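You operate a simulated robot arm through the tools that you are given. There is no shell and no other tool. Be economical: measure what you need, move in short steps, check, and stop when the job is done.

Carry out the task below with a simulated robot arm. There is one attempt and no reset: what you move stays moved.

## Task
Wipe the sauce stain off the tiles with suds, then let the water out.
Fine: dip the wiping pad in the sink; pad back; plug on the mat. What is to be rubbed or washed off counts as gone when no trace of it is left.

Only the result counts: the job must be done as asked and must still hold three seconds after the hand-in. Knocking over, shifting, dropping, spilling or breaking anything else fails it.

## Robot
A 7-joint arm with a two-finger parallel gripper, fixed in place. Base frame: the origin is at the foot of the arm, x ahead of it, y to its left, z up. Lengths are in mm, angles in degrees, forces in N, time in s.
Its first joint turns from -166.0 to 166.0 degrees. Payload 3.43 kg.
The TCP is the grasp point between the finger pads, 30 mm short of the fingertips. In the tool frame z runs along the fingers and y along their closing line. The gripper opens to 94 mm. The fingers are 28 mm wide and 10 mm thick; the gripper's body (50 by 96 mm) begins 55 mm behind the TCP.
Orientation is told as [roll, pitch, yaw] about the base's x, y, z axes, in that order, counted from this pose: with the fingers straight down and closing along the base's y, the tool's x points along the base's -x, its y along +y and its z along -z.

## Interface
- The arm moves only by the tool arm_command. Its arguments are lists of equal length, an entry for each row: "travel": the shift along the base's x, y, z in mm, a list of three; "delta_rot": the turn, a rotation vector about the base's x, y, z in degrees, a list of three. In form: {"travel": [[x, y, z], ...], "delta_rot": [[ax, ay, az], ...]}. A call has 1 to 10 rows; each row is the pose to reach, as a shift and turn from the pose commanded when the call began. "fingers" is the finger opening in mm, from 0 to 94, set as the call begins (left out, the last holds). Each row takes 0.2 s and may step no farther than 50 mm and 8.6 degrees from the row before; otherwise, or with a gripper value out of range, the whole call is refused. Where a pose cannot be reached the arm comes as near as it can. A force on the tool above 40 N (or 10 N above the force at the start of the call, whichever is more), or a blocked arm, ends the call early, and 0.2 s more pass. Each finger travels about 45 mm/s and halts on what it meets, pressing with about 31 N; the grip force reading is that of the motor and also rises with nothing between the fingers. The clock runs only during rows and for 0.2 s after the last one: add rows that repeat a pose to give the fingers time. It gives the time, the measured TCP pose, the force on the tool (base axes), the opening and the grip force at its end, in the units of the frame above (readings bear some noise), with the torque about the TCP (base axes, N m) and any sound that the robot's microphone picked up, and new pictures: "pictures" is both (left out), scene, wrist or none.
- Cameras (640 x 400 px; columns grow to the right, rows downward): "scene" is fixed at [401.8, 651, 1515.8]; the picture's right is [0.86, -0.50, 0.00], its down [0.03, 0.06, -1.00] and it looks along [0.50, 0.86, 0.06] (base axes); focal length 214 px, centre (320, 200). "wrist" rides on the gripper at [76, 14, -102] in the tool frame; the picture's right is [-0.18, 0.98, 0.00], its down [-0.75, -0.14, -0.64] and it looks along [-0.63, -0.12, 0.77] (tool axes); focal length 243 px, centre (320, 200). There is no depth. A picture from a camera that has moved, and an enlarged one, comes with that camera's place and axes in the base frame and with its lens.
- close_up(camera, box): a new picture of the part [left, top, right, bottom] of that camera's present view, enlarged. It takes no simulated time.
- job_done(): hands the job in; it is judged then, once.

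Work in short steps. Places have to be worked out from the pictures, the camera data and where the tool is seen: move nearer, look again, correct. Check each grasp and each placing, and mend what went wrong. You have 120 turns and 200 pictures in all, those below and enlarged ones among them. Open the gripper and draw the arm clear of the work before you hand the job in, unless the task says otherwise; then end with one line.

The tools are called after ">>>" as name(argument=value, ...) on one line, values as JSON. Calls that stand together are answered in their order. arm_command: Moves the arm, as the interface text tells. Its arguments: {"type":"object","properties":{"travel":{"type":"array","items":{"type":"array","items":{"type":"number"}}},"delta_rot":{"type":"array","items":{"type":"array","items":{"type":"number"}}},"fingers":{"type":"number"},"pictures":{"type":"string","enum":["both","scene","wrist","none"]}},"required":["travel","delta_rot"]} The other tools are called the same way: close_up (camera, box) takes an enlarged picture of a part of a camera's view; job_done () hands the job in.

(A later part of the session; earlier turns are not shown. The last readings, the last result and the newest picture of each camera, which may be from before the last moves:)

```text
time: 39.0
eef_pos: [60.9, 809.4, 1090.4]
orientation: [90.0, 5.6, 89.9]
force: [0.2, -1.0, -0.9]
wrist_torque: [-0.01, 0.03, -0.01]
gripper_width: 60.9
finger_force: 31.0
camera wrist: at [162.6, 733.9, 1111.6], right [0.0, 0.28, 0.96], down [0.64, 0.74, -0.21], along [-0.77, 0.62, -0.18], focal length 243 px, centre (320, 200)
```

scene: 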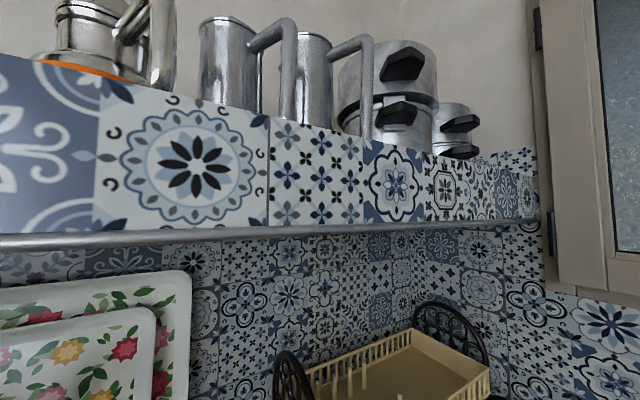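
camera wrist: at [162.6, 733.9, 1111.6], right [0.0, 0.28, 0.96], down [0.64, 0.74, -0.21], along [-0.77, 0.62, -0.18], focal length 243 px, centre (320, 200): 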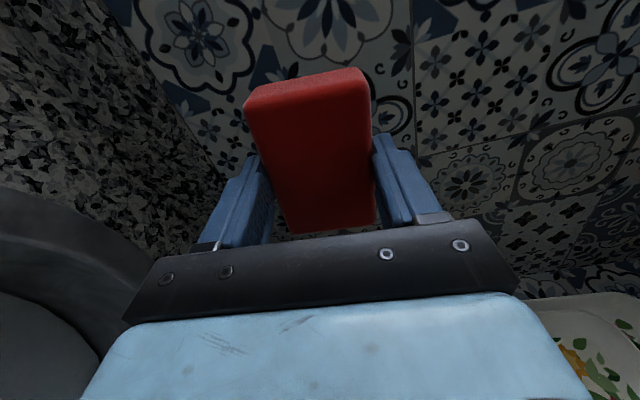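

The stain is behind the pad. Approach the wall in shrinking steps.

>>> arm_command(travel=[[-15, -1, 0], [-28, -1, 0], [-38, -1, 0], [-45, -1, 0], [-50, -1, 0]], delta_rot=[[0, 0, 0], [0, 0, 0], [0, 0, 0], [0, 0, 0], [0, 0, 0]], pictures="wrist")

```text
time: 40.2
eef_pos: [8.5, 807.1, 1090.4]
orientation: [89.9, 5.6, 89.9]
force: [0.3, -0.3, -0.2]
wrist_torque: [0.02, 0.02, 0.0]
gripper_width: 60.7
finger_force: 31.1
camera wrist: at [111.7, 733.4, 1112.6], right [0.0, 0.28, 0.96], down [0.64, 0.74, -0.21], along [-0.77, 0.62, -0.18], focal length 243 px, centre (320, 200)
```

wrist: 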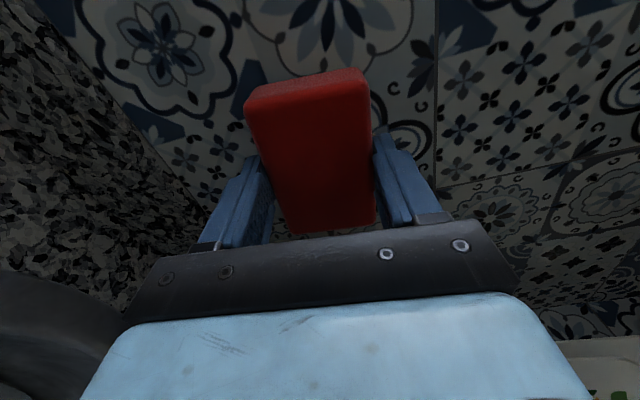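

>>> arm_command(travel=[[-4, 0, 0], [-8, 0, 0], [-11, 0, 0], [-14, 0, 0]], delta_rot=[[0, 0, 0], [0, 0, 0], [0, 0, 0], [0, 0, 0]], pictures="none")

>>> arm_command(travel=[[-2, 0, 0], [-4, 0, 0]], delta_rot=[[0, 0, 0], [0, 0, 0]], pictures="wrist")

```text
time: 41.2
eef_pos: [-4.7, 807.4, 1090.8]
orientation: [90.0, 5.6, 90.0]
force: [-0.4, -0.3, 0.6]
wrist_torque: [0.01, -0.04, 0.02]
gripper_width: 60.9
finger_force: 30.2
```

```text
time: 41.8
eef_pos: [-4.6, 808.1, 1090.8]
orientation: [90.0, 5.5, 89.7]
force: [27.0, -10.7, -4.7]
wrist_torque: [-0.03, -0.23, 0.62]
gripper_width: 60.9
finger_force: 31.1
camera wrist: at [96.8, 733.6, 1112.9], right [0.0, 0.28, 0.96], down [0.64, 0.73, -0.21], along [-0.76, 0.62, -0.18], focal length 243 px, centre (320, 200)
```

wrist: 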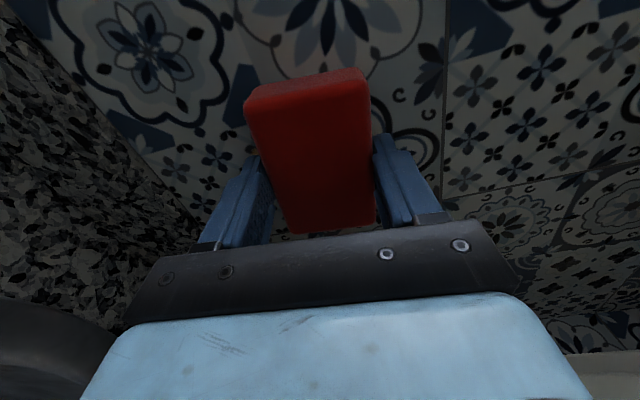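

Flush contact at TCP x≈−5 (27 N). I ease off ~1.5 mm and stroke upward and downward over the stain.

>>> arm_command(travel=[[1.5, 0, 0], [1.5, 0, 12], [1.5, 0, 24], [1.5, 0, 36], [1.5, 0, 46], [1.5, 0, 36], [1.5, 0, 24], [1.5, 0, 12], [1.5, 0, 0]], delta_rot=[[0, 0, 0], [0, 0, 0], [0, 0, 0], [0, 0, 0], [0, 0, 0], [0, 0, 0], [0, 0, 0], [0, 0, 0], [0, 0, 0]], pictures="wrist")

```text
time: 43.8
eef_pos: [-6.2, 806.8, 1090.8]
orientation: [90.2, 5.6, 89.9]
force: [23.8, -0.2, 7.7]
wrist_torque: [-0.09, 0.28, 0.12]
gripper_width: 60.8
finger_force: 31.2
camera wrist: at [96.6, 732.8, 1112.4], right [0.0, 0.28, 0.96], down [0.64, 0.73, -0.22], along [-0.77, 0.62, -0.18], focal length 243 px, centre (320, 200)
```

wrist: 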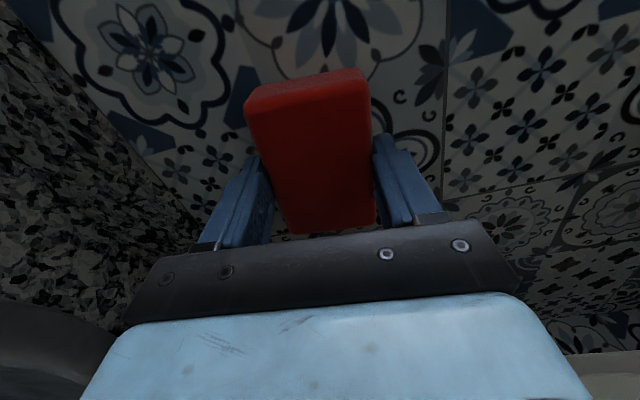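

Good steady contact. Stroke the lower half and again the whole span, offset in y both ways.

>>> arm_command(travel=[[0, 0, -12], [0, 0, -24], [0, 0, -36], [0, 0, -48], [0, 8, -48], [0, 8, -36], [0, 8, -24], [0, 8, -12], [0, 8, 0], [0, 8, 12]], delta_rot=[[0, 0, 0], [0, 0, 0], [0, 0, 0], [0, 0, 0], [0, 0, 0], [0, 0, 0], [0, 0, 0], [0, 0, 0], [0, 0, 0], [0, 0, 0]], pictures="none")

>>> arm_command(travel=[[0, 0, 12], [0, 0, 24], [0, 0, 36], [0, -8, 36], [0, -16, 36], [0, -16, 24], [0, -16, 12], [0, -16, 0], [0, -16, -12], [0, -16, -24]], delta_rot=[[0, 0, 0], [0, 0, 0], [0, 0, 0], [0, 0, 0], [0, 0, 0], [0, 0, 0], [0, 0, 0], [0, 0, 0], [0, 0, 0], [0, 0, 0]], pictures="none")

>>> arm_command(travel=[[0, 0, -12], [0, 0, -24], [0, 0, -36], [0, 0, -40], [8, 0, -30], [25, 0, -20], [55, 0, -20], [90, 0, -20], [90, 0, -20]], delta_rot=[[0, 0, 0], [0, 0, 0], [0, 0, 0], [0, 0, 0], [0, 0, 0], [0, 0, 0], [0, 0, 0], [0, 0, 0], [0, 0, 0]], pictures="wrist")

```text
time: 46.0
eef_pos: [-6.0, 813.9, 1102.6]
orientation: [90.1, 5.8, 89.9]
force: [21.9, 0.2, -8.7]
wrist_torque: [0.04, -0.4, -0.05]
gripper_width: 60.6
finger_force: 31.0
```

```text
time: 48.2
eef_pos: [-6.0, 799.4, 1078.4]
orientation: [90.1, 5.6, 90.1]
force: [13.3, 1.1, 5.1]
wrist_torque: [-0.06, 0.28, 0.07]
gripper_width: 60.8
finger_force: 31.3
```

```text
time: 50.2
eef_pos: [81.5, 798.8, 1060.9]
orientation: [90.0, 5.6, 90.1]
force: [0.2, 0.0, -0.3]
wrist_torque: [0.05, -0.01, -0.03]
gripper_width: 60.7
finger_force: 31.3
camera wrist: at [184.3, 724.8, 1082.2], right [0.0, 0.28, 0.96], down [0.64, 0.74, -0.21], along [-0.77, 0.62, -0.18], focal length 243 px, centre (320, 200)
```

wrist: 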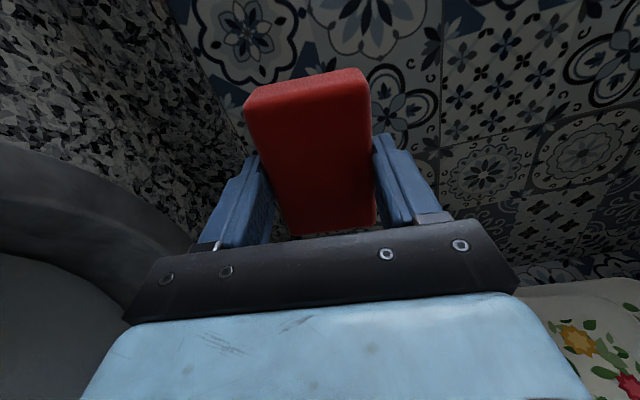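

Back off farther to see the whole stained area.

>>> arm_command(travel=[[30, 10, 5], [60, 20, 10], [90, 40, 20]], delta_rot=[[0, 0, 0], [0, -4, 0], [0, -8, 0]], pictures="none")

>>> close_up(camera="wrist", box=[240, 0, 440, 110])

```text
time: 51.0
eef_pos: [173.1, 838.9, 1077.2]
orientation: [82.0, 5.7, 89.2]
force: [-0.2, 0.9, -0.6]
wrist_torque: [0.02, -0.03, 0.03]
gripper_width: 60.5
finger_force: 31.2
```

```text
3.20 times, centred on (340, 55) of wrist
camera zoom: at [271.6, 764.2, 1113.9], right [-0.13, 0.28, 0.95], down [0.67, 0.74, -0.12], along [-0.73, 0.62, -0.28], focal length 776 px, centre (256, 664)
```

zoom: 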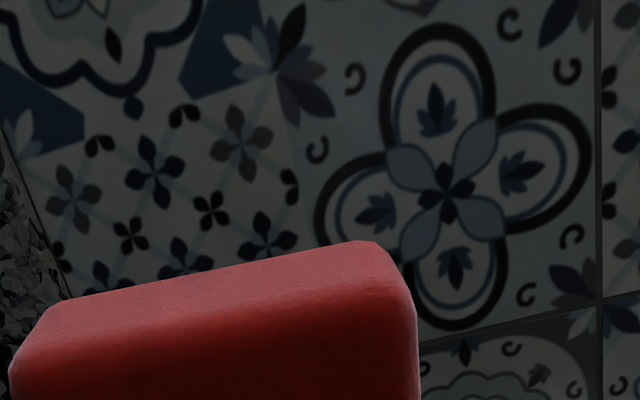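

Visible region is clean. I raise the tool so the pad uncovers the rest.

>>> arm_command(travel=[[0, 20, 40], [0, 40, 80]], delta_rot=[[0, 0, 0], [0, 0, 0]], pictures="none")

>>> close_up(camera="wrist", box=[160, 0, 400, 140])

```text
time: 51.6
eef_pos: [173.5, 878.0, 1157.2]
orientation: [82.0, 5.5, 89.1]
force: [0.9, 1.4, -0.1]
wrist_torque: [0.02, 0.01, -0.02]
gripper_width: 60.5
finger_force: 31.0
```

```text
2.67 times, centred on (280, 70) of wrist
camera zoom: at [272.3, 802.6, 1193.3], right [-0.13, 0.28, 0.95], down [0.67, 0.73, -0.12], along [-0.73, 0.62, -0.28], focal length 647 px, centre (427, 547)
```

zoom: 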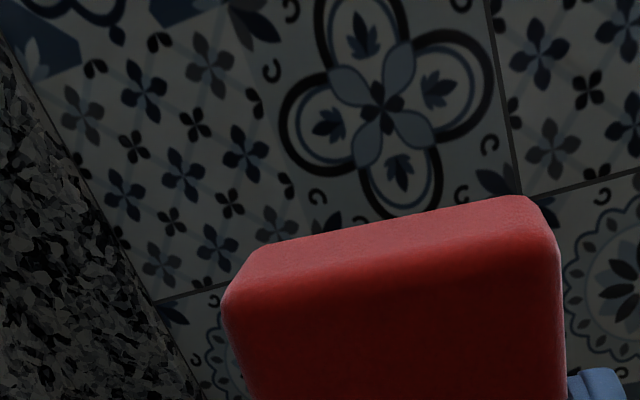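

Stain is gone. Rotate the tool back down and head to the pad's place.

>>> arm_command(travel=[[13, -8, 0], [26, -16, 0], [39, -24, 0], [52, -32, 0], [65, -40, 0], [78, -48, 0], [91, -56, 0], [104, -64, 0], [118, -71, 0], [131.5, -78, 0]], delta_rot=[[0, -8.2, 0], [0, -16.4, 0], [0, -24.6, 0], [0, -32.8, 0], [0, -41, 0], [0, -49.2, 0], [0, -57.4, 0], [0, -65.6, 0], [0, -73.8, 0], [0, -82, 0]], pictures="none")

>>> arm_command(travel=[[35, -22, -15], [70, -44, -30], [105, -66, -50], [140, -88, -70], [177, -111, -90], [177, -111, -130], [177, -111, -165], [177, -111, -165]], delta_rot=[[0, 0, 0], [0, 0, 0], [0, 0, 0], [0, 0, 0], [0, 0, 0], [0, 0, 0], [0, 0, 0], [0, 0, 0]], pictures="wrist")

```text
time: 53.8
eef_pos: [304.5, 801.0, 1158.8]
orientation: [-0.1, 0.0, 84.4]
force: [-0.4, 0.0, -0.6]
wrist_torque: [0.01, 0.03, -0.01]
gripper_width: 60.6
finger_force: 31.1
```

```text
time: 55.6
eef_pos: [481.9, 690.3, 995.2]
orientation: [0.0, 0.0, 84.5]
force: [0.0, 0.4, 0.6]
wrist_torque: [-0.02, 0.01, 0.01]
gripper_width: 60.6
finger_force: 30.8
camera wrist: at [459.8, 615.4, 1097.9], right [-0.96, 0.28, 0.0], down [0.21, 0.74, 0.64], along [0.18, 0.62, -0.77], focal length 243 px, centre (320, 200)
```

wrist: 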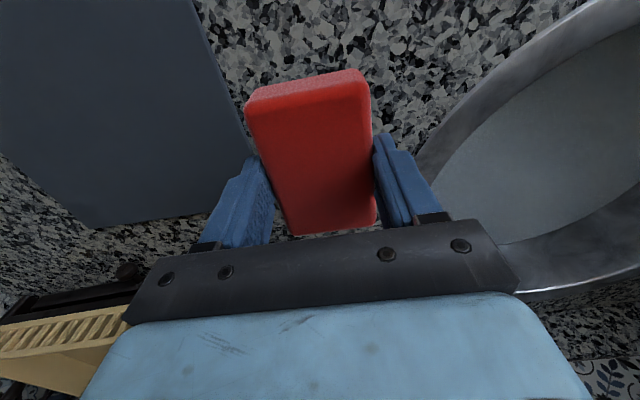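

Lower the pad to its original spot.

>>> arm_command(travel=[[0, 0, -20], [0, 0, -36], [0, 0, -44], [0, 0, -48], [0, 0, -49]], delta_rot=[[0, 0, 0], [0, 0, 0], [0, 0, 0], [0, 0, 0], [0, 0, 0]], pictures="none")

```text
time: 56.8
eef_pos: [481.5, 690.6, 944.6]
orientation: [0.0, 0.1, 84.4]
force: [-0.2, 0.0, 0.2]
wrist_torque: [-0.03, -0.03, 0.0]
gripper_width: 60.9
finger_force: 31.4
```

>>> arm_command(travel=[[0, 0, -1], [0, 0, -2]], delta_rot=[[0, 0, 0], [0, 0, 0]], pictures="none")

```text
time: 57.4
eef_pos: [481.8, 689.5, 945.1]
orientation: [-0.1, -0.1, 84.3]
force: [-0.6, -1.3, 8.6]
wrist_torque: [-0.26, 0.13, 0.03]
gripper_width: 60.7
finger_force: 31.2
```

Contact (8.6 N up). Release slowly open, then rise.

>>> arm_command(travel=[[0, 0, 1], [0, 0, 1], [0, 0, 1], [0, 0, 1], [0, 0, 1]], delta_rot=[[0, 0, 0], [0, 0, 0], [0, 0, 0], [0, 0, 0], [0, 0, 0]], fingers=94, pictures="none")

>>> arm_command(travel=[[0, 0, 20], [0, 0, 50], [0, 0, 90], [0, 0, 135]], delta_rot=[[0, 0, 0], [0, 0, 0], [0, 0, 0], [0, 0, 0]], pictures="wrist")

```text
time: 58.6
eef_pos: [482.5, 689.9, 944.3]
orientation: [0.0, 0.1, 84.3]
force: [-0.7, -0.2, 1.0]
wrist_torque: [-0.01, 0.0, 0.0]
gripper_width: 94.2
finger_force: 0.0
```

```text
time: 59.6
eef_pos: [484.3, 688.4, 1078.0]
orientation: [0.1, 0.0, 84.3]
force: [1.2, -0.9, -0.6]
wrist_torque: [-0.01, 0.02, -0.01]
gripper_width: 93.7
finger_force: 0.2
camera wrist: at [461.8, 615.7, 1181.3], right [-0.96, 0.28, 0.0], down [0.21, 0.74, 0.64], along [0.18, 0.62, -0.77], focal length 243 px, centre (320, 200)
```

wrist: 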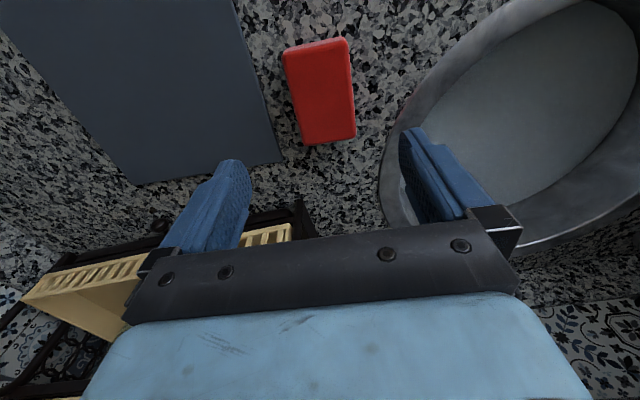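

Pad is back in place. Now hover above the sink centre, looking for the plug.

>>> arm_command(travel=[[-45, 20, 0], [-90, 40, 0], [-135, 60, 0], [-180, 80, 0], [-225, 100, -10], [-245, 112, -40], [-245, 112, -80], [-245, 112, -118], [-245, 112, -118]], delta_rot=[[0, 0, 0], [0, 0, 0], [0, 0, 0], [0, 0, 0], [0, 0, 0], [0, 0, 0], [0, 0, 0], [0, 0, 0], [0, 0, 0]], pictures="wrist")

>>> close_up(camera="wrist", box=[240, 40, 410, 146])

```text
refused: row 5 steps farther than a row can; nothing moved
```

```text
3.76 times, centred on (325, 93) of wrist
camera zoom: at [461.8, 615.7, 1181.3], right [-0.96, 0.28, 0.0], down [0.21, 0.74, 0.64], along [0.18, 0.62, -0.77], focal length 913 px, centre (301, 603)
```

zoom: 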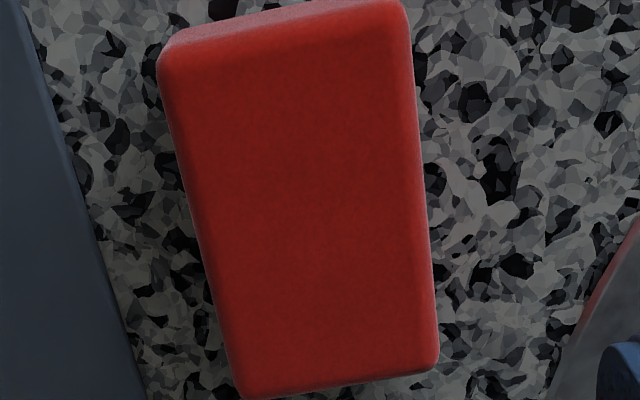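

Step too long; retrying with shorter rows.

>>> arm_command(travel=[[-42, 19, 0], [-84, 38, 0], [-126, 57, 0], [-168, 76, 0], [-210, 95, 0], [-245, 112, -25], [-245, 112, -70], [-245, 112, -118], [-245, 112, -118]], delta_rot=[[0, 0, 0], [0, 0, 0], [0, 0, 0], [0, 0, 0], [0, 0, 0], [0, 0, 0], [0, 0, 0], [0, 0, 0], [0, 0, 0]], pictures="wrist")

>>> close_up(camera="wrist", box=[200, 40, 440, 190])

```text
time: 61.6
eef_pos: [236.8, 801.7, 960.7]
orientation: [0.0, 0.1, 84.5]
force: [-0.1, -0.5, 0.0]
wrist_torque: [0.01, -0.01, 0.01]
gripper_width: 94.0
finger_force: 0.0
camera wrist: at [214.0, 728.1, 1063.7], right [-0.96, 0.28, 0.0], down [0.21, 0.74, 0.64], along [0.18, 0.62, -0.77], focal length 243 px, centre (320, 200)
```

wrist: 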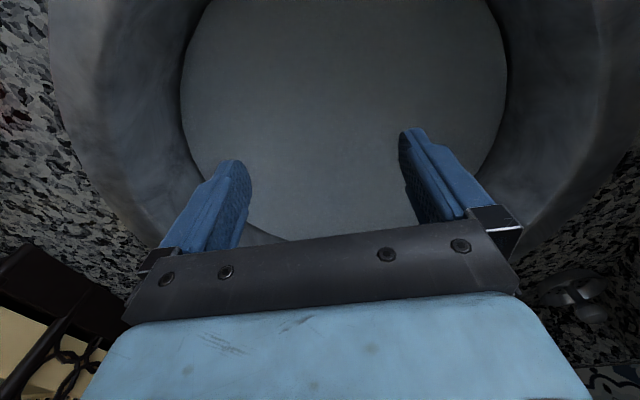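

```text
2.67 times, centred on (320, 115) of wrist
camera zoom: at [214.0, 728.1, 1063.7], right [-0.96, 0.28, 0.0], down [0.21, 0.74, 0.64], along [0.18, 0.62, -0.77], focal length 647 px, centre (320, 427)
```

zoom: 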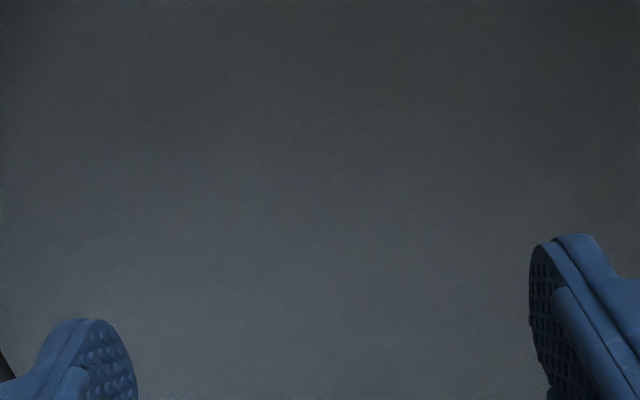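

Opaque water; centre fitted at (229,862), r≈173. The plug must be felt for at the drain: I centre there and lower with open fingers.

>>> arm_command(travel=[[-4, 30, 0], [-8, 59, 0], [-8, 59, -35], [-8, 59, -70], [-8, 59, -100], [-8, 59, -120], [-8, 59, -130], [-8, 59, -140]], delta_rot=[[0, 0, 0], [0, 0, 0], [0, 0, 0], [0, 0, 0], [0, 0, 0], [0, 0, 0], [0, 0, 0], [0, 0, 0]], pictures="wrist")

```text
time: 63.4
eef_pos: [228.8, 861.5, 821.4]
orientation: [0.0, 0.0, 84.4]
force: [0.3, 0.1, 0.2]
wrist_torque: [0.0, 0.0, 0.01]
gripper_width: 94.3
finger_force: 0.1
camera wrist: at [206.6, 787.3, 924.5], right [-0.96, 0.28, 0.0], down [0.21, 0.74, 0.64], along [0.18, 0.62, -0.77], focal length 243 px, centre (320, 200)
```

wrist: 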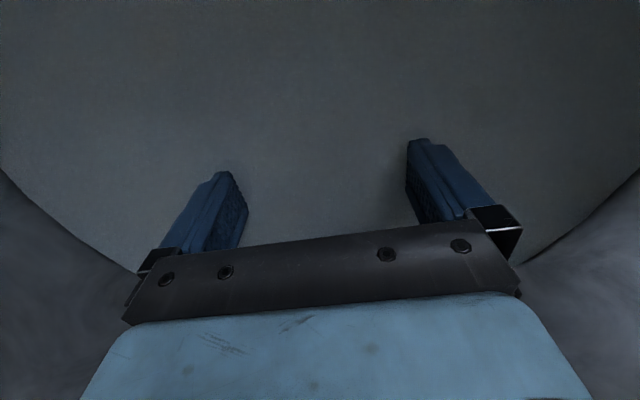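

Tips are about 20 mm under water, well centred. Continue down gently until something is felt.

>>> arm_command(travel=[[0, 0, -4], [0, 0, -8], [0, 0, -12], [0, 0, -16], [0, 0, -20]], delta_rot=[[0, 0, 0], [0, 0, 0], [0, 0, 0], [0, 0, 0], [0, 0, 0]], pictures="none")

>>> arm_command(travel=[[0, 0, -4], [0, 0, -8], [0, 0, -12], [0, 0, -16], [0, 0, -20]], delta_rot=[[0, 0, 0], [0, 0, 0], [0, 0, 0], [0, 0, 0], [0, 0, 0]], pictures="none")

```text
time: 64.6
eef_pos: [228.6, 861.9, 801.8]
orientation: [-0.1, 0.0, 84.4]
force: [0.1, -0.2, -0.4]
wrist_torque: [0.0, -0.02, -0.01]
gripper_width: 94.4
finger_force: 0.0
```

```text
time: 65.8
eef_pos: [228.4, 862.0, 781.8]
orientation: [0.0, 0.0, 84.4]
force: [-1.0, 0.0, 0.4]
wrist_torque: [-0.01, 0.03, 0.0]
gripper_width: 93.9
finger_force: 0.1
```

>>> arm_command(travel=[[0, 0, -4], [0, 0, -8], [0, 0, -12], [0, 0, -16]], delta_rot=[[0, 0, 0], [0, 0, 0], [0, 0, 0], [0, 0, 0]], pictures="wrist")

```text
time: 66.4
eef_pos: [228.8, 863.1, 779.9]
orientation: [0.0, -0.3, 84.4]
force: [-0.4, -1.8, 7.9]
wrist_torque: [-0.16, -0.34, -0.03]
gripper_width: 93.8
finger_force: 0.1
stopped in row 2: the force on the tool passed its limit at 47 N (the readings are from after the stop); the commanded pose is now the measured one
camera wrist: at [206.7, 788.1, 882.5], right [-0.96, 0.28, 0.0], down [0.21, 0.73, 0.65], along [0.18, 0.62, -0.76], focal length 243 px, centre (320, 200)
```

wrist: 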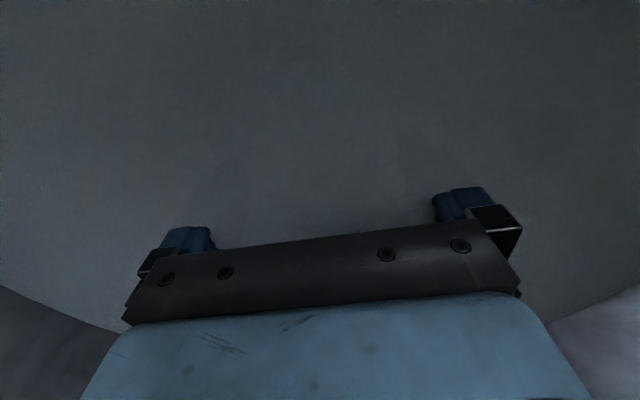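

Floor (or plug rim) touched with tips ≈749. I rise 4 mm and close slowly to feel for a knob.

>>> arm_command(travel=[[0, 0, 4], [0, 0, 5], [0, 0, 5], [0, 0, 5], [0, 0, 5], [0, 0, 5], [0, 0, 5]], delta_rot=[[0, 0, 0], [0, 0, 0], [0, 0, 0], [0, 0, 0], [0, 0, 0], [0, 0, 0], [0, 0, 0]], fingers=4, pictures="none")

```text
time: 68.0
eef_pos: [230.5, 863.6, 782.9]
orientation: [0.0, -0.2, 84.3]
force: [0.0, -0.3, 0.0]
wrist_torque: [-0.01, 0.0, 0.01]
gripper_width: 3.9
finger_force: 0.0
```

Nothing between the fingers there; the +x finger alone touched, so the bowl floor likely dips lower at the middle. I try a narrower opening and go deeper.

>>> arm_command(travel=[[-4, 0, 0], [-6, 0, 0], [-6, 0, 0]], delta_rot=[[0, 0, 0], [0, 0, 0], [0, 0, 0]], fingers=50, pictures="none")

>>> arm_command(travel=[[0, 0, -3], [0, 0, -6], [0, 0, -9], [0, 0, -12], [0, 0, -15], [0, 0, -18]], delta_rot=[[0, 0, 0], [0, 0, 0], [0, 0, 0], [0, 0, 0], [0, 0, 0], [0, 0, 0]], pictures="none")

```text
time: 68.8
eef_pos: [223.1, 863.4, 785.0]
orientation: [0.0, -0.2, 84.4]
force: [-0.1, 0.3, -0.3]
wrist_torque: [-0.02, 0.01, 0.04]
gripper_width: 50.1
finger_force: 0.0
```

```text
time: 69.7
eef_pos: [222.5, 864.0, 779.5]
orientation: [0.0, -0.4, 84.4]
force: [0.0, -0.8, 6.9]
wrist_torque: [-0.13, 0.24, 0.13]
gripper_width: 49.8
finger_force: 0.1
stopped in row 4: the force on the tool passed its limit at 45 N (the readings are from after the stop); the commanded pose is now the measured one
```

Both contacts were on the −y edge of the fingertips, suggesting the floor falls toward +y. I raise, shift +25 in y, open, and probe again.

>>> arm_command(travel=[[0, 0, 8], [0, 8, 10], [0, 16, 10], [0, 25, 10], [0, 25, 10]], delta_rot=[[0, 0.3, 0], [0, 0.3, 0], [0, 0.3, 0], [0, 0.3, 0], [0, 0.3, 0]], fingers=80, pictures="none")

>>> arm_command(travel=[[0, 0, -4], [0, 0, -7], [0, 0, -10], [0, 0, -13], [0, 0, -16], [0, 0, -19], [0, 0, -22]], delta_rot=[[0, 0, 0], [0, 0, 0], [0, 0, 0], [0, 0, 0], [0, 0, 0], [0, 0, 0], [0, 0, 0]], pictures="none")

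```text
time: 70.8
eef_pos: [222.2, 889.3, 788.6]
orientation: [0.3, -0.3, 84.3]
force: [-0.1, -0.1, -0.2]
wrist_torque: [0.03, -0.02, 0.02]
gripper_width: 80.0
finger_force: 0.0
```

```text
time: 72.0
eef_pos: [223.1, 889.6, 779.2]
orientation: [0.3, -0.4, 84.3]
force: [-2.0, -8.9, 10.1]
wrist_torque: [-0.4, -0.41, -0.39]
gripper_width: 79.4
finger_force: 0.1
stopped in row 5: the force on the tool passed its limit at 45 N (the readings are from after the stop); the commanded pose is now the measured one
```

Floor seems flat at z≈749. I close here just above the floor.

>>> arm_command(travel=[[0, 0, 2], [0, 0, 2], [0, 0, 2], [0, 0, 2], [0, 0, 2], [0, 0, 2]], delta_rot=[[0, 0, 0], [0, 0, 0], [0, 0, 0], [0, 0, 0], [0, 0, 0], [0, 0, 0]], fingers=4, pictures="none")

```text
time: 73.4
eef_pos: [222.5, 889.7, 779.9]
orientation: [0.3, -0.3, 84.3]
force: [-1.0, 0.1, 0.3]
wrist_torque: [-0.01, -0.01, 0.02]
gripper_width: 4.1
finger_force: 0.0
```

Nothing again. I slide closed toward −y as a probe, then open to sweep sideways.

>>> arm_command(travel=[[0, -15, 1], [0, -30, 1], [0, -45, 1], [0, -60, 1], [0, -75, 1], [0, -85, 1]], delta_rot=[[0, 0, 0], [0, 0, 0], [0, 0, 0], [0, 0, 0], [0, 0, 0], [0, 0, 0]], pictures="none")

>>> arm_command(travel=[[0, 0, 0], [0, 0, 0], [0, 0, 0], [0, 0, 0], [0, 0, 0], [0, 0, 0]], delta_rot=[[0, 0, 0], [0, 0, 0], [0, 0, 0], [0, 0, 0], [0, 0, 0], [0, 0, 0]], fingers=94, pictures="none")

```text
time: 74.8
eef_pos: [222.3, 803.8, 783.1]
orientation: [0.2, -0.4, 84.3]
force: [-0.3, 0.0, -0.8]
wrist_torque: [0.01, 0.03, -0.01]
gripper_width: 4.2
finger_force: 0.1
```

```text
time: 76.2
eef_pos: [222.6, 804.5, 781.6]
orientation: [0.4, -0.3, 84.3]
force: [0.4, -0.2, 0.0]
wrist_torque: [0.0, 0.0, 0.01]
gripper_width: 94.0
finger_force: 0.0
```

Nothing at y≈804. With fingers open I rake back toward +y.

>>> arm_command(travel=[[0, 15, 0], [0, 30, 0], [0, 45, 0], [0, 60, 0], [0, 75, 0], [0, 90, 0], [0, 105, 0], [0, 120, 0], [0, 125, 0]], delta_rot=[[0, 0, 0], [0, 0, 0], [0, 0, 0], [0, 0, 0], [0, 0, 0], [0, 0, 0], [0, 0, 0], [0, 0, 0], [0, 0, 0]], pictures="none")

>>> arm_command(travel=[[0, 0, 0], [0, 0, 0], [0, 0, 0], [0, 0, 0], [0, 0, 0], [0, 0, 0]], delta_rot=[[0, 0, 0], [0, 0, 0], [0, 0, 0], [0, 0, 0], [0, 0, 0], [0, 0, 0]], fingers=4, pictures="wrist")

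```text
time: 78.2
eef_pos: [222.6, 929.9, 782.1]
orientation: [0.3, -0.4, 84.4]
force: [-0.3, -0.4, -0.5]
wrist_torque: [0.02, -0.01, -0.05]
gripper_width: 94.2
finger_force: 0.0
```

```text
time: 79.6
eef_pos: [222.1, 930.9, 781.9]
orientation: [0.4, -0.4, 84.3]
force: [0.0, 0.2, -0.1]
wrist_torque: [-0.05, 0.02, -0.03]
gripper_width: 3.8
finger_force: 0.2
camera wrist: at [201.2, 854.9, 884.6], right [-0.96, 0.28, 0.01], down [0.22, 0.73, 0.65], along [0.18, 0.62, -0.76], focal length 243 px, centre (320, 200)
```

wrist: 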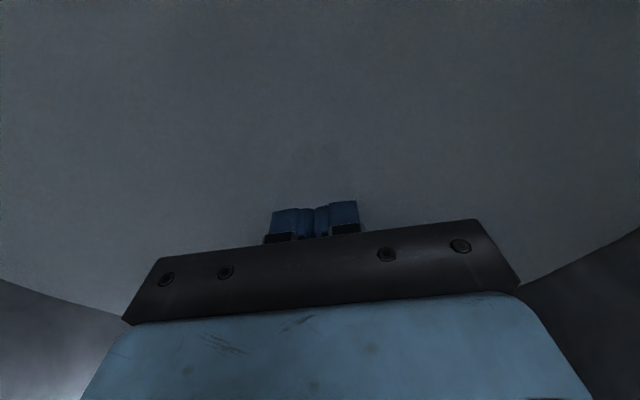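

Nothing yet. Probe the −x side of the floor next.

>>> arm_command(travel=[[0, -35, 0], [0, -68, 0], [-20, -68, 0], [-40, -68, 0], [-60, -68, 0], [-80, -68, 0], [-95, -68, 0]], delta_rot=[[0, 0, 0], [0, 0, 0], [0, 0, 0], [0, 0, 0], [0, 0, 0], [0, 0, 0], [0, 0, 0]], pictures="none")

>>> arm_command(travel=[[0, 0, 0], [0, 0, 0], [0, 0, 0], [0, 0, 0], [0, 0, 0], [0, 0, 0]], delta_rot=[[0, 0, 0], [0, 0, 0], [0, 0, 0], [0, 0, 0], [0, 0, 0], [0, 0, 0]], fingers=80, pictures="none")

```text
time: 81.2
eef_pos: [139.8, 861.7, 786.5]
orientation: [-0.3, -0.5, 83.9]
force: [4.9, -0.3, 3.3]
wrist_torque: [-0.03, -0.02, 0.02]
gripper_width: 1.4
finger_force: 0.1
stopped in row 7: the force on the tool passed its limit at 43 N (the readings are from after the stop); the commanded pose is now the measured one
```

```text
time: 82.0
eef_pos: [152.9, 865.4, 793.7]
orientation: [-0.9, -1.1, 83.4]
force: [34.5, -16.9, 35.8]
wrist_torque: [-0.32, 0.88, 0.46]
gripper_width: 49.1
finger_force: 0.1
stopped in row 3: the force on the tool passed its limit at 55 N (the readings are from after the stop); the commanded pose is now the measured one
```

The bowl wall starts at x≈130, so the flat floor is ~95 mm in radius. I free the fingers, and check the unswept strip at y≈833.

>>> arm_command(travel=[[5, 0, 10], [10, 0, 25], [40, -16, 40], [70, -32, 40], [70, -32, 40]], delta_rot=[[0.4, 0.5, 0.4], [0.9, 1.1, 0.9], [0.9, 1.1, 0.9], [0.9, 1.1, 0.9], [0.9, 1.1, 0.9]], fingers=94, pictures="none")

>>> arm_command(travel=[[0, 0, -15], [0, 0, -30], [0, 0, -40], [0, 0, -46], [0, 0, -50], [0, 0, -53], [0, 0, -56], [0, 0, -59]], delta_rot=[[0, 0, 0], [0, 0, 0], [0, 0, 0], [0, 0, 0], [0, 0, 0], [0, 0, 0], [0, 0, 0], [0, 0, 0]], pictures="none")

```text
time: 83.2
eef_pos: [214.4, 833.3, 829.1]
orientation: [0.6, -1.6, 84.6]
force: [-0.4, 0.2, -0.4]
wrist_torque: [0.0, -0.01, 0.02]
gripper_width: 94.0
finger_force: 0.1
```

```text
time: 84.6
eef_pos: [215.9, 833.2, 781.4]
orientation: [0.5, -1.8, 84.5]
force: [-1.9, -8.3, 9.9]
wrist_torque: [-0.45, -0.44, -0.51]
gripper_width: 93.8
finger_force: 0.0
stopped in row 7: the force on the tool passed its limit at 44 N (the readings are from after the stop); the commanded pose is now the measured one
```

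>>> arm_command(travel=[[0, 0, 3], [0, 0, 3], [0, 0, 3], [0, 0, 3], [0, 0, 3], [0, 0, 3], [0, 0, 3]], delta_rot=[[-1.8, -0.3, -0.2], [-1.8, -0.3, -0.2], [-1.8, -0.3, -0.2], [-1.8, -0.3, -0.2], [-1.8, -0.3, -0.2], [-1.8, -0.3, -0.2], [-1.8, -0.3, -0.2]], fingers=4, pictures="none")

```text
time: 86.2
eef_pos: [213.8, 833.0, 782.6]
orientation: [0.1, 0.0, 84.4]
force: [1.1, 0.9, -0.1]
wrist_torque: [0.0, 0.02, 0.02]
gripper_width: 4.0
finger_force: 0.0
```

Still nothing. Maybe the drain is a recess: probe the centre depth with closed fingers.

>>> arm_command(travel=[[8, 14, 4], [15, 29, 4], [15, 29, 0], [15, 29, -3], [15, 29, -6], [15, 29, -9], [15, 29, -13], [15, 29, -17]], delta_rot=[[0, 0, 0], [0, 0, 0], [0, 0, 0], [0, 0, 0], [0, 0, 0], [0, 0, 0], [0, 0, 0], [0, 0, 0]], fingers=2, pictures="none")

```text
time: 87.6
eef_pos: [229.6, 863.0, 780.6]
orientation: [0.1, -0.3, 84.3]
force: [0.2, -3.0, 9.4]
wrist_torque: [-0.2, 0.01, -0.08]
gripper_width: 1.9
finger_force: 0.0
stopped in row 6: the force on the tool passed its limit at 45 N (the readings are from after the stop); the commanded pose is now the measured one
```

Centre is also flat. Slide closed toward +x, the remaining unswept side.

>>> arm_command(travel=[[15, 0, 3], [30, 0, 3], [45, 0, 3], [60, 0, 3], [75, 0, 3], [90, 0, 3], [100, 0, 3]], delta_rot=[[0, 0.3, 0], [0, 0.3, 0], [0, 0.3, 0], [0, 0.3, 0], [0, 0.3, 0], [0, 0.3, 0], [0, 0.3, 0]], pictures="none")

```text
time: 89.2
eef_pos: [330.2, 863.1, 781.8]
orientation: [0.4, -0.1, 84.3]
force: [0.0, 0.2, 0.0]
wrist_torque: [0.01, 0.03, 0.01]
gripper_width: 1.8
finger_force: 0.0
```

>>> arm_command(travel=[[8, 0, 0], [16, 0, 0], [24, 0, 0], [32, 0, 0], [40, 0, 0]], delta_rot=[[0, 0, 0], [0, 0, 0], [0, 0, 0], [0, 0, 0], [0, 0, 0]], pictures="none")

```text
time: 90.2
eef_pos: [353.6, 865.2, 783.4]
orientation: [0.7, 0.1, 84.8]
force: [-8.9, -2.6, 2.3]
wrist_torque: [0.16, -0.56, 0.04]
gripper_width: 2.0
finger_force: 0.1
stopped in row 5: the force on the tool passed its limit at 49 N (the readings are from after the stop); the commanded pose is now the measured one
```

Wall found at +x too: floor chord spans x 138–355, so centre x≈246. Now find the y extents along x≈246.

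>>> arm_command(travel=[[-20, 0, 2], [-45, 0, 0], [-70, 0, -1], [-90, 0, -1], [-108, 0, -1], [-108, 25, -1], [-108, 50, -1], [-108, 75, -1]], delta_rot=[[-0.1, -0.5, -0.4], [-0.1, -0.5, -0.4], [-0.1, -0.5, -0.4], [-0.1, -0.5, -0.4], [-0.1, -0.5, -0.4], [-0.1, -0.5, -0.4], [-0.1, -0.5, -0.4], [-0.1, -0.5, -0.4]], pictures="none")

>>> arm_command(travel=[[0, 8, 0], [0, 16, 0], [0, 24, 0], [0, 32, 0], [0, 40, 0], [0, 48, 0], [0, 56, 0]], delta_rot=[[0, 0, 0], [0, 0, 0], [0, 0, 0], [0, 0, 0], [0, 0, 0], [0, 0, 0], [0, 0, 0]], pictures="none")

```text
time: 92.1
eef_pos: [244.1, 931.3, 780.7]
orientation: [0.1, 1.5, 84.6]
force: [-3.2, -1.8, 11.5]
wrist_torque: [0.06, 0.09, -0.03]
gripper_width: 2.0
finger_force: 0.4
stopped in row 8: the force on the tool passed its limit at 106 N (the readings are from after the stop); the commanded pose is now the measured one
```

```text
time: 93.0
eef_pos: [245.0, 934.9, 779.7]
orientation: [0.0, 1.7, 84.7]
force: [-0.4, -0.3, 4.1]
wrist_torque: [0.06, 0.06, 0.06]
gripper_width: 2.2
finger_force: 0.6
out of reach, approached as far as the arm can: row 1, 2, 3, 4
stopped in row 4: the force on the tool passed its limit at 46 N (the readings are from after the stop); the commanded pose is now the measured one
```

That hit the reach limit. Go back and probe the −y side along x≈246.

>>> arm_command(travel=[[0, -10, 6], [0, -40, 6], [0, -80, 6], [0, -115, 6], [0, -135, 4]], delta_rot=[[1.7, -0.2, -0.3], [1.7, -0.2, -0.3], [1.7, -0.2, -0.3], [1.7, -0.2, -0.3], [1.7, -0.2, -0.3]], pictures="none")

>>> arm_command(travel=[[0, -8, 0], [0, -16, 0], [0, -24, 0], [0, -32, 0], [0, -40, 0], [0, -48, 0], [0, -56, 0]], delta_rot=[[0, 0, 0], [0, 0, 0], [0, 0, 0], [0, 0, 0], [0, 0, 0], [0, 0, 0], [0, 0, 0]], pictures="none")

```text
time: 94.2
eef_pos: [244.4, 798.7, 783.8]
orientation: [0.0, -0.1, 84.2]
force: [0.0, 0.3, -0.1]
wrist_torque: [-0.03, 0.03, -0.01]
gripper_width: 1.9
finger_force: 0.1
```

```text
time: 94.9
eef_pos: [245.1, 789.5, 784.9]
orientation: [0.0, -0.7, 84.2]
force: [2.0, 26.0, -11.5]
wrist_torque: [-1.8, -0.01, -0.34]
gripper_width: 2.0
finger_force: 0.0
stopped in row 3: the force on the tool passed its limit at 63 N (the readings are from after the stop); the commanded pose is now the measured one
```

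That contact was the camera bracket on the bowl wall (75 mm above TCP), not a plug. Next rake the +x strip with fingers 34 apart.

>>> arm_command(travel=[[0, 12, -1], [20, 30, -2], [40, 30, -2], [63, 30, -2], [63, 30, -2]], delta_rot=[[-0.7, 0, 0.1], [-0.7, 0, 0.1], [-0.7, 0, 0.1], [-0.7, 0, 0.1], [-0.7, 0, 0.1]], fingers=34, pictures="none")

>>> arm_command(travel=[[0, 15, 0], [0, 30, 0], [0, 45, 0], [0, 60, 0], [0, 75, 0], [0, 90, 0]], delta_rot=[[0, 0, 0], [0, 0, 0], [0, 0, 0], [0, 0, 0], [0, 0, 0], [0, 0, 0]], pictures="none")

```text
time: 96.1
eef_pos: [307.5, 817.0, 783.9]
orientation: [-0.1, 0.3, 84.4]
force: [-0.7, 0.5, 0.2]
wrist_torque: [0.03, 0.02, -0.01]
gripper_width: 33.9
finger_force: 0.1
```

```text
time: 97.5
eef_pos: [308.7, 907.6, 784.6]
orientation: [-0.1, 0.2, 84.2]
force: [-0.5, 0.6, 0.1]
wrist_torque: [0.0, 0.01, -0.01]
gripper_width: 34.0
finger_force: 0.1
```

Nothing there. I raise, turn to yaw 0 (camera toward −x) so I can reach the −y part of the floor.

>>> arm_command(travel=[[0, 0, 25], [-15, -12, 50], [-30, -24, 60], [-45, -36, 60], [-60, -50, 60], [-60, -65, 60], [-60, -80, 60], [-60, -95, 60], [-60, -110, 60], [-60, -120, 60]], delta_rot=[[0, 0, -1], [0, 0, -9], [0, 0, -17.5], [0, 0, -26], [0, 0, -34.5], [0, 0, -43], [0, 0, -51.5], [0, 0, -60], [0, 0, -68.5], [0, 0, -77]], fingers=60, pictures="wrist")

```text
time: 99.7
eef_pos: [246.6, 786.6, 844.1]
orientation: [-0.1, 0.2, 7.3]
force: [-0.6, 0.7, 1.0]
wrist_torque: [0.02, 0.01, 0.03]
gripper_width: 59.8
finger_force: 0.1
camera wrist: at [169.7, 791.8, 947.3], right [0.06, 1.0, 0.0], down [0.77, -0.04, 0.64], along [0.64, -0.04, -0.77], focal length 243 px, centre (320, 200)
```

wrist: 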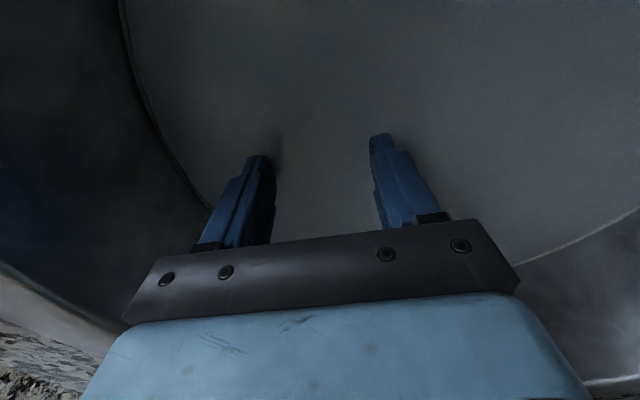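

Lower here to the floor with 60 mm opening along y.

>>> arm_command(travel=[[0, -10, -20], [0, -10, -40], [0, -10, -50], [0, -10, -56], [0, -10, -60], [0, -10, -63], [0, -10, -66]], delta_rot=[[0, 0, 0], [0, 0, 0], [0, 0, 0], [0, 0, 0], [0, 0, 0], [0, 0, 0], [0, 0, 0]], pictures="none")

```text
time: 101.3
eef_pos: [247.2, 777.9, 779.7]
orientation: [0.0, 0.1, 7.4]
force: [0.5, -1.0, 10.8]
wrist_torque: [0.27, -0.15, -0.01]
gripper_width: 58.9
finger_force: 0.1
```

>>> arm_command(travel=[[0, 0, 1.5], [0, 0, 1.5], [0, 0, 1.5], [0, 0, 1.5], [0, 0, 1.5]], delta_rot=[[0, 0, 0], [0, 0, 0], [0, 0, 0], [0, 0, 0], [0, 0, 0]], fingers=4, pictures="none")

>>> arm_command(travel=[[0, -10, 1], [0, -20, 1], [0, -30, 1], [0, -40, 1], [0, -50, 1], [0, -60, 1]], delta_rot=[[0, 0, 0], [0, 0, 0], [0, 0, 0], [0, 0, 0], [0, 0, 0], [0, 0, 0]], pictures="none")

```text
time: 102.5
eef_pos: [246.1, 778.1, 780.1]
orientation: [-0.2, 0.3, 7.2]
force: [-1.0, 3.5, 4.7]
wrist_torque: [0.14, 0.02, 0.04]
gripper_width: 5.7
finger_force: 1.4
```

```text
time: 103.6
eef_pos: [247.2, 741.0, 783.4]
orientation: [0.6, 0.0, 7.5]
force: [-2.6, 15.5, -3.0]
wrist_torque: [-0.71, -0.03, 0.35]
gripper_width: 3.9
finger_force: 0.2
stopped in row 5: the force on the tool passed its limit at 64 N (the readings are from after the stop); the commanded pose is now the measured one
```

Those wall stops were the gripper body, so the bowl centre is ≈(246,850) and walls are steep. Unswept pocket: x≈297–321. I go there and close along y.

>>> arm_command(travel=[[0, 15, 0], [15, 25, -1], [30, 35, -1], [45, 45, -1], [62, 60, -1], [62, 80, -1], [62, 100, -1]], delta_rot=[[-0.6, 0, 0], [-0.6, 0, 0], [-0.6, 0, 0], [-0.6, 0, 0], [-0.6, 0, 0], [-0.6, 0, 0], [-0.6, 0, 0]], pictures="none")

>>> arm_command(travel=[[0, 0, 0], [0, 0, 0], [0, 0, 0], [0, 0, 0], [0, 0, 0], [0, 0, 0]], delta_rot=[[0, 0, 0], [0, 0, 0], [0, 0, 0], [0, 0, 0], [0, 0, 0], [0, 0, 0]], fingers=94, pictures="none")

```text
time: 105.2
eef_pos: [308.4, 838.4, 784.2]
orientation: [0.0, 0.1, 7.5]
force: [0.0, 0.0, 1.1]
wrist_torque: [0.01, -0.01, -0.01]
gripper_width: 4.0
finger_force: 0.1
```

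```text
time: 106.6
eef_pos: [308.8, 837.5, 783.1]
orientation: [-0.1, 0.1, 7.5]
force: [0.1, -0.5, 0.1]
wrist_torque: [0.01, 0.01, 0.02]
gripper_width: 94.2
finger_force: 0.1
```

Clear. Now close and rake the −y zone along x at y≈770 and ≈745.

>>> arm_command(travel=[[0, 0, 0], [0, 0, 0], [0, 0, 0], [0, 0, 0], [0, 0, 0], [0, -25, 0], [0, -50, 0], [0, -68, 0]], delta_rot=[[0, 0, 0], [0, 0, 0], [0, 0, 0], [0, 0, 0], [0, 0, 0], [0, 0, 0], [0, 0, 0], [0, 0, 0]], fingers=4, pictures="none")

>>> arm_command(travel=[[-20, 0, 0], [-40, 0, 0], [-60, 0, 0], [-80, 0, 0], [-100, 0, 0], [-120, 0, 0], [-135, 0, 0]], delta_rot=[[0, 0, 0], [0, 0, 0], [0, 0, 0], [0, 0, 0], [0, 0, 0], [0, 0, 0], [0, 0, 0]], pictures="none")

>>> arm_command(travel=[[0, 20, 0], [-10, 40, 0], [-20, 60, 0], [-20, 80, 0], [-20, 100, 0], [-20, 120, 0]], delta_rot=[[0, 0, 0], [0, 0, 0], [0, 0, 0], [0, 0, 0], [0, 0, 0], [0, 0, 0]], pictures="none")

```text
time: 108.4
eef_pos: [309.0, 773.4, 781.0]
orientation: [0.0, 0.1, 7.5]
force: [0.1, 3.0, -0.7]
wrist_torque: [-0.14, 0.04, 0.03]
gripper_width: 4.2
finger_force: 0.1
```

```text
time: 110.0
eef_pos: [184.2, 772.7, 784.9]
orientation: [-0.1, -0.3, 6.9]
force: [6.4, 1.1, -3.7]
wrist_torque: [-0.19, 0.45, -0.14]
gripper_width: 4.3
finger_force: 0.1
stopped in row 7: the force on the tool passed its limit at 43 N (the readings are from after the stop); the commanded pose is now the measured one
```

```text
time: 111.4
eef_pos: [162.9, 892.8, 783.5]
orientation: [-0.1, -0.3, 6.9]
force: [-0.1, 0.0, 0.1]
wrist_torque: [-0.03, -0.02, 0.02]
gripper_width: 4.0
finger_force: 0.0
```

No protrusion anywhere, so the plug's knob may sit flush inside a drain recess. Body contacts give the bowl centre (246.5, 850); probe depth exactly there.

>>> arm_command(travel=[[10, 0, 10], [40, -10, 12], [84, -28, 12], [84, -43, 12], [84, -43, 12]], delta_rot=[[0.1, 0.3, 0], [0.1, 0.3, 0], [0.1, 0.3, 0], [0.1, 0.3, 0], [0.1, 0.3, 0]], fingers=0, pictures="none")

>>> arm_command(travel=[[0, 0, -6], [0, 0, -10], [0, 0, -13], [0, 0, -16], [0, 0, -19], [0, 0, -22], [0, 0, -25], [0, 0, -28]], delta_rot=[[0, 0, 0], [0, 0, 0], [0, 0, 0], [0, 0, 0], [0, 0, 0], [0, 0, 0], [0, 0, 0], [0, 0, 0]], pictures="none")

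```text
time: 112.6
eef_pos: [249.2, 847.7, 794.8]
orientation: [0.1, -0.1, 7.0]
force: [0.1, -0.2, 0.0]
wrist_torque: [0.01, 0.0, 0.01]
gripper_width: 0.1
finger_force: 31.3
```

```text
time: 114.1
eef_pos: [248.0, 850.6, 781.2]
orientation: [0.3, -0.1, 6.9]
force: [-1.3, -6.1, 7.4]
wrist_torque: [-0.17, 0.12, 0.0]
gripper_width: 0.0
finger_force: 31.3
stopped in row 7: the force on the tool passed its limit at 45 N (the readings are from after the stop); the commanded pose is now the measured one
```

At the centre the tip goes ~3 mm deeper than elsewhere. Keeping light pressure, I slide +x to feel for a recess edge.

>>> arm_command(travel=[[0, 0, -3], [5, 0, -3], [10, 0, -3], [15, 0, -3], [20, 0, -3], [25, 0, -3], [30, 0, -3], [35, 0, -3]], delta_rot=[[0, 0, 0], [0, 0, 0], [0, 0, 0], [0, 0, 0], [0, 0, 0], [0, 0, 0], [0, 0, 0], [0, 0, 0]], pictures="none")

```text
time: 114.7
eef_pos: [247.9, 852.7, 779.1]
orientation: [0.4, 0.0, 7.0]
force: [-3.1, -5.0, 8.2]
wrist_torque: [-0.18, -0.02, -0.08]
gripper_width: 0.2
finger_force: 31.0
stopped in row 2: the force on the tool passed its limit at 43 N (the readings are from after the stop); the commanded pose is now the measured one
```

Re-checking the stops: the −x one at x≈128 was a fingertip contact with a sideways component (34,−17,36 N), unlike a radial wall — possibly a knob near (115,878). I go back to yaw 84 and probe there from above.

>>> arm_command(travel=[[0, 0, 25], [0, 0, 55], [-10, 0, 70], [-25, 5, 70], [-40, 10, 70], [-55, 15, 70], [-70, 20, 70], [-85, 25, 70], [-100, 27, 70], [-105, 27, 70]], delta_rot=[[0, 0, 1], [0, 0, 9.5], [0, 0, 18], [0, 0, 26.5], [0, 0, 35], [0, 0, 43.5], [0, 0, 52], [0, 0, 60.5], [0, 0, 69], [0, 0, 77.3]], fingers=60, pictures="wrist")

```text
time: 116.9
eef_pos: [143.8, 877.9, 849.5]
orientation: [0.4, 0.1, 84.5]
force: [-0.3, 0.1, 0.1]
wrist_torque: [0.0, 0.02, 0.01]
gripper_width: 60.2
finger_force: 0.1
camera wrist: at [121.8, 804.4, 952.8], right [-0.96, 0.28, 0.01], down [0.22, 0.74, 0.64], along [0.17, 0.62, -0.77], focal length 243 px, centre (320, 200)
```

wrist: 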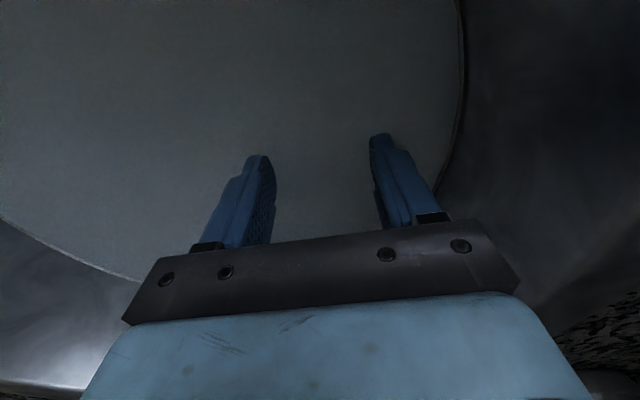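

Water edge here is at x≈57, so the tip contact at x≈128 was well inside the bowl. Lower here and feel.

>>> arm_command(travel=[[0, 0, -20], [0, 0, -35], [0, 0, -45], [0, 0, -52], [0, 0, -58], [0, 0, -63], [0, 0, -67]], delta_rot=[[0, 0, 0], [0, 0, 0], [0, 0, 0], [0, 0, 0], [0, 0, 0], [0, 0, 0], [0, 0, 0]], pictures="none")

```text
time: 118.5
eef_pos: [143.0, 878.6, 782.4]
orientation: [0.3, 0.1, 84.4]
force: [-1.0, 0.3, 0.0]
wrist_torque: [0.02, 0.02, -0.02]
gripper_width: 60.3
finger_force: 0.9
```

No contact down to tip 752, so there's no wall here — whatever was touched may now be between the fingers. Closing.

>>> arm_command(travel=[[0, 0, 0], [0, 0, 0], [0, 0, 0], [0, 0, 0], [0, 0, 0]], delta_rot=[[0, 0, 0], [0, 0, 0], [0, 0, 0], [0, 0, 0], [0, 0, 0]], fingers=2, pictures="none")

```text
time: 119.3
eef_pos: [135.2, 879.5, 786.4]
orientation: [0.9, -0.2, 84.6]
force: [-9.8, 3.6, 1.1]
wrist_torque: [0.11, 0.32, -0.18]
gripper_width: 26.2
finger_force: 21.0
stopped in row 3: the force on the tool passed its limit at 44 N (the readings are from after the stop); the commanded pose is now the measured one
```

Caught something near x≈125! I shift −x by ~9 mm to centre on it and close.

>>> arm_command(travel=[[-3, 0, 0], [-6, 0, 0], [-9, 0, 0], [-9, 0, 0], [-9, 0, 0]], delta_rot=[[0, 0, 0], [0, 0, 0], [0, 0, 0], [0, 0, 0], [0, 0, 0]], fingers=40, pictures="none")

>>> arm_command(travel=[[0, 0, 0], [0, 0, 0], [0, 0, 0], [0, 0, 0], [0, 0, 0]], delta_rot=[[0, 0, 0], [0, 0, 0], [0, 0, 0], [0, 0, 0], [0, 0, 0]], fingers=4, pictures="none")

```text
time: 120.5
eef_pos: [128.3, 879.1, 786.0]
orientation: [0.8, 0.0, 84.5]
force: [0.4, -0.7, 0.2]
wrist_torque: [0.01, -0.02, 0.01]
gripper_width: 39.9
finger_force: 0.1
```

```text
time: 121.7
eef_pos: [127.6, 880.2, 786.3]
orientation: [0.8, -0.2, 84.5]
force: [-3.0, 1.8, 3.7]
wrist_torque: [-0.04, 0.01, -0.04]
gripper_width: 26.2
finger_force: 30.3
```

Gripping a 26 mm knob firmly (30 N). Lift gently.

>>> arm_command(travel=[[0, 0, 3], [0, 0, 6], [0, 0, 10], [0, 0, 15], [0, 0, 20]], delta_rot=[[0, 0, 0], [0, 0, 0], [0, 0, 0], [0, 0, 0], [0, 0, 0]], pictures="none")

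```text
time: 122.9
eef_pos: [128.6, 880.3, 804.6]
orientation: [0.8, -0.1, 84.6]
force: [-0.1, 0.0, -0.6]
wrist_torque: [0.03, -0.01, 0.0]
gripper_width: 26.5
finger_force: 31.0
```

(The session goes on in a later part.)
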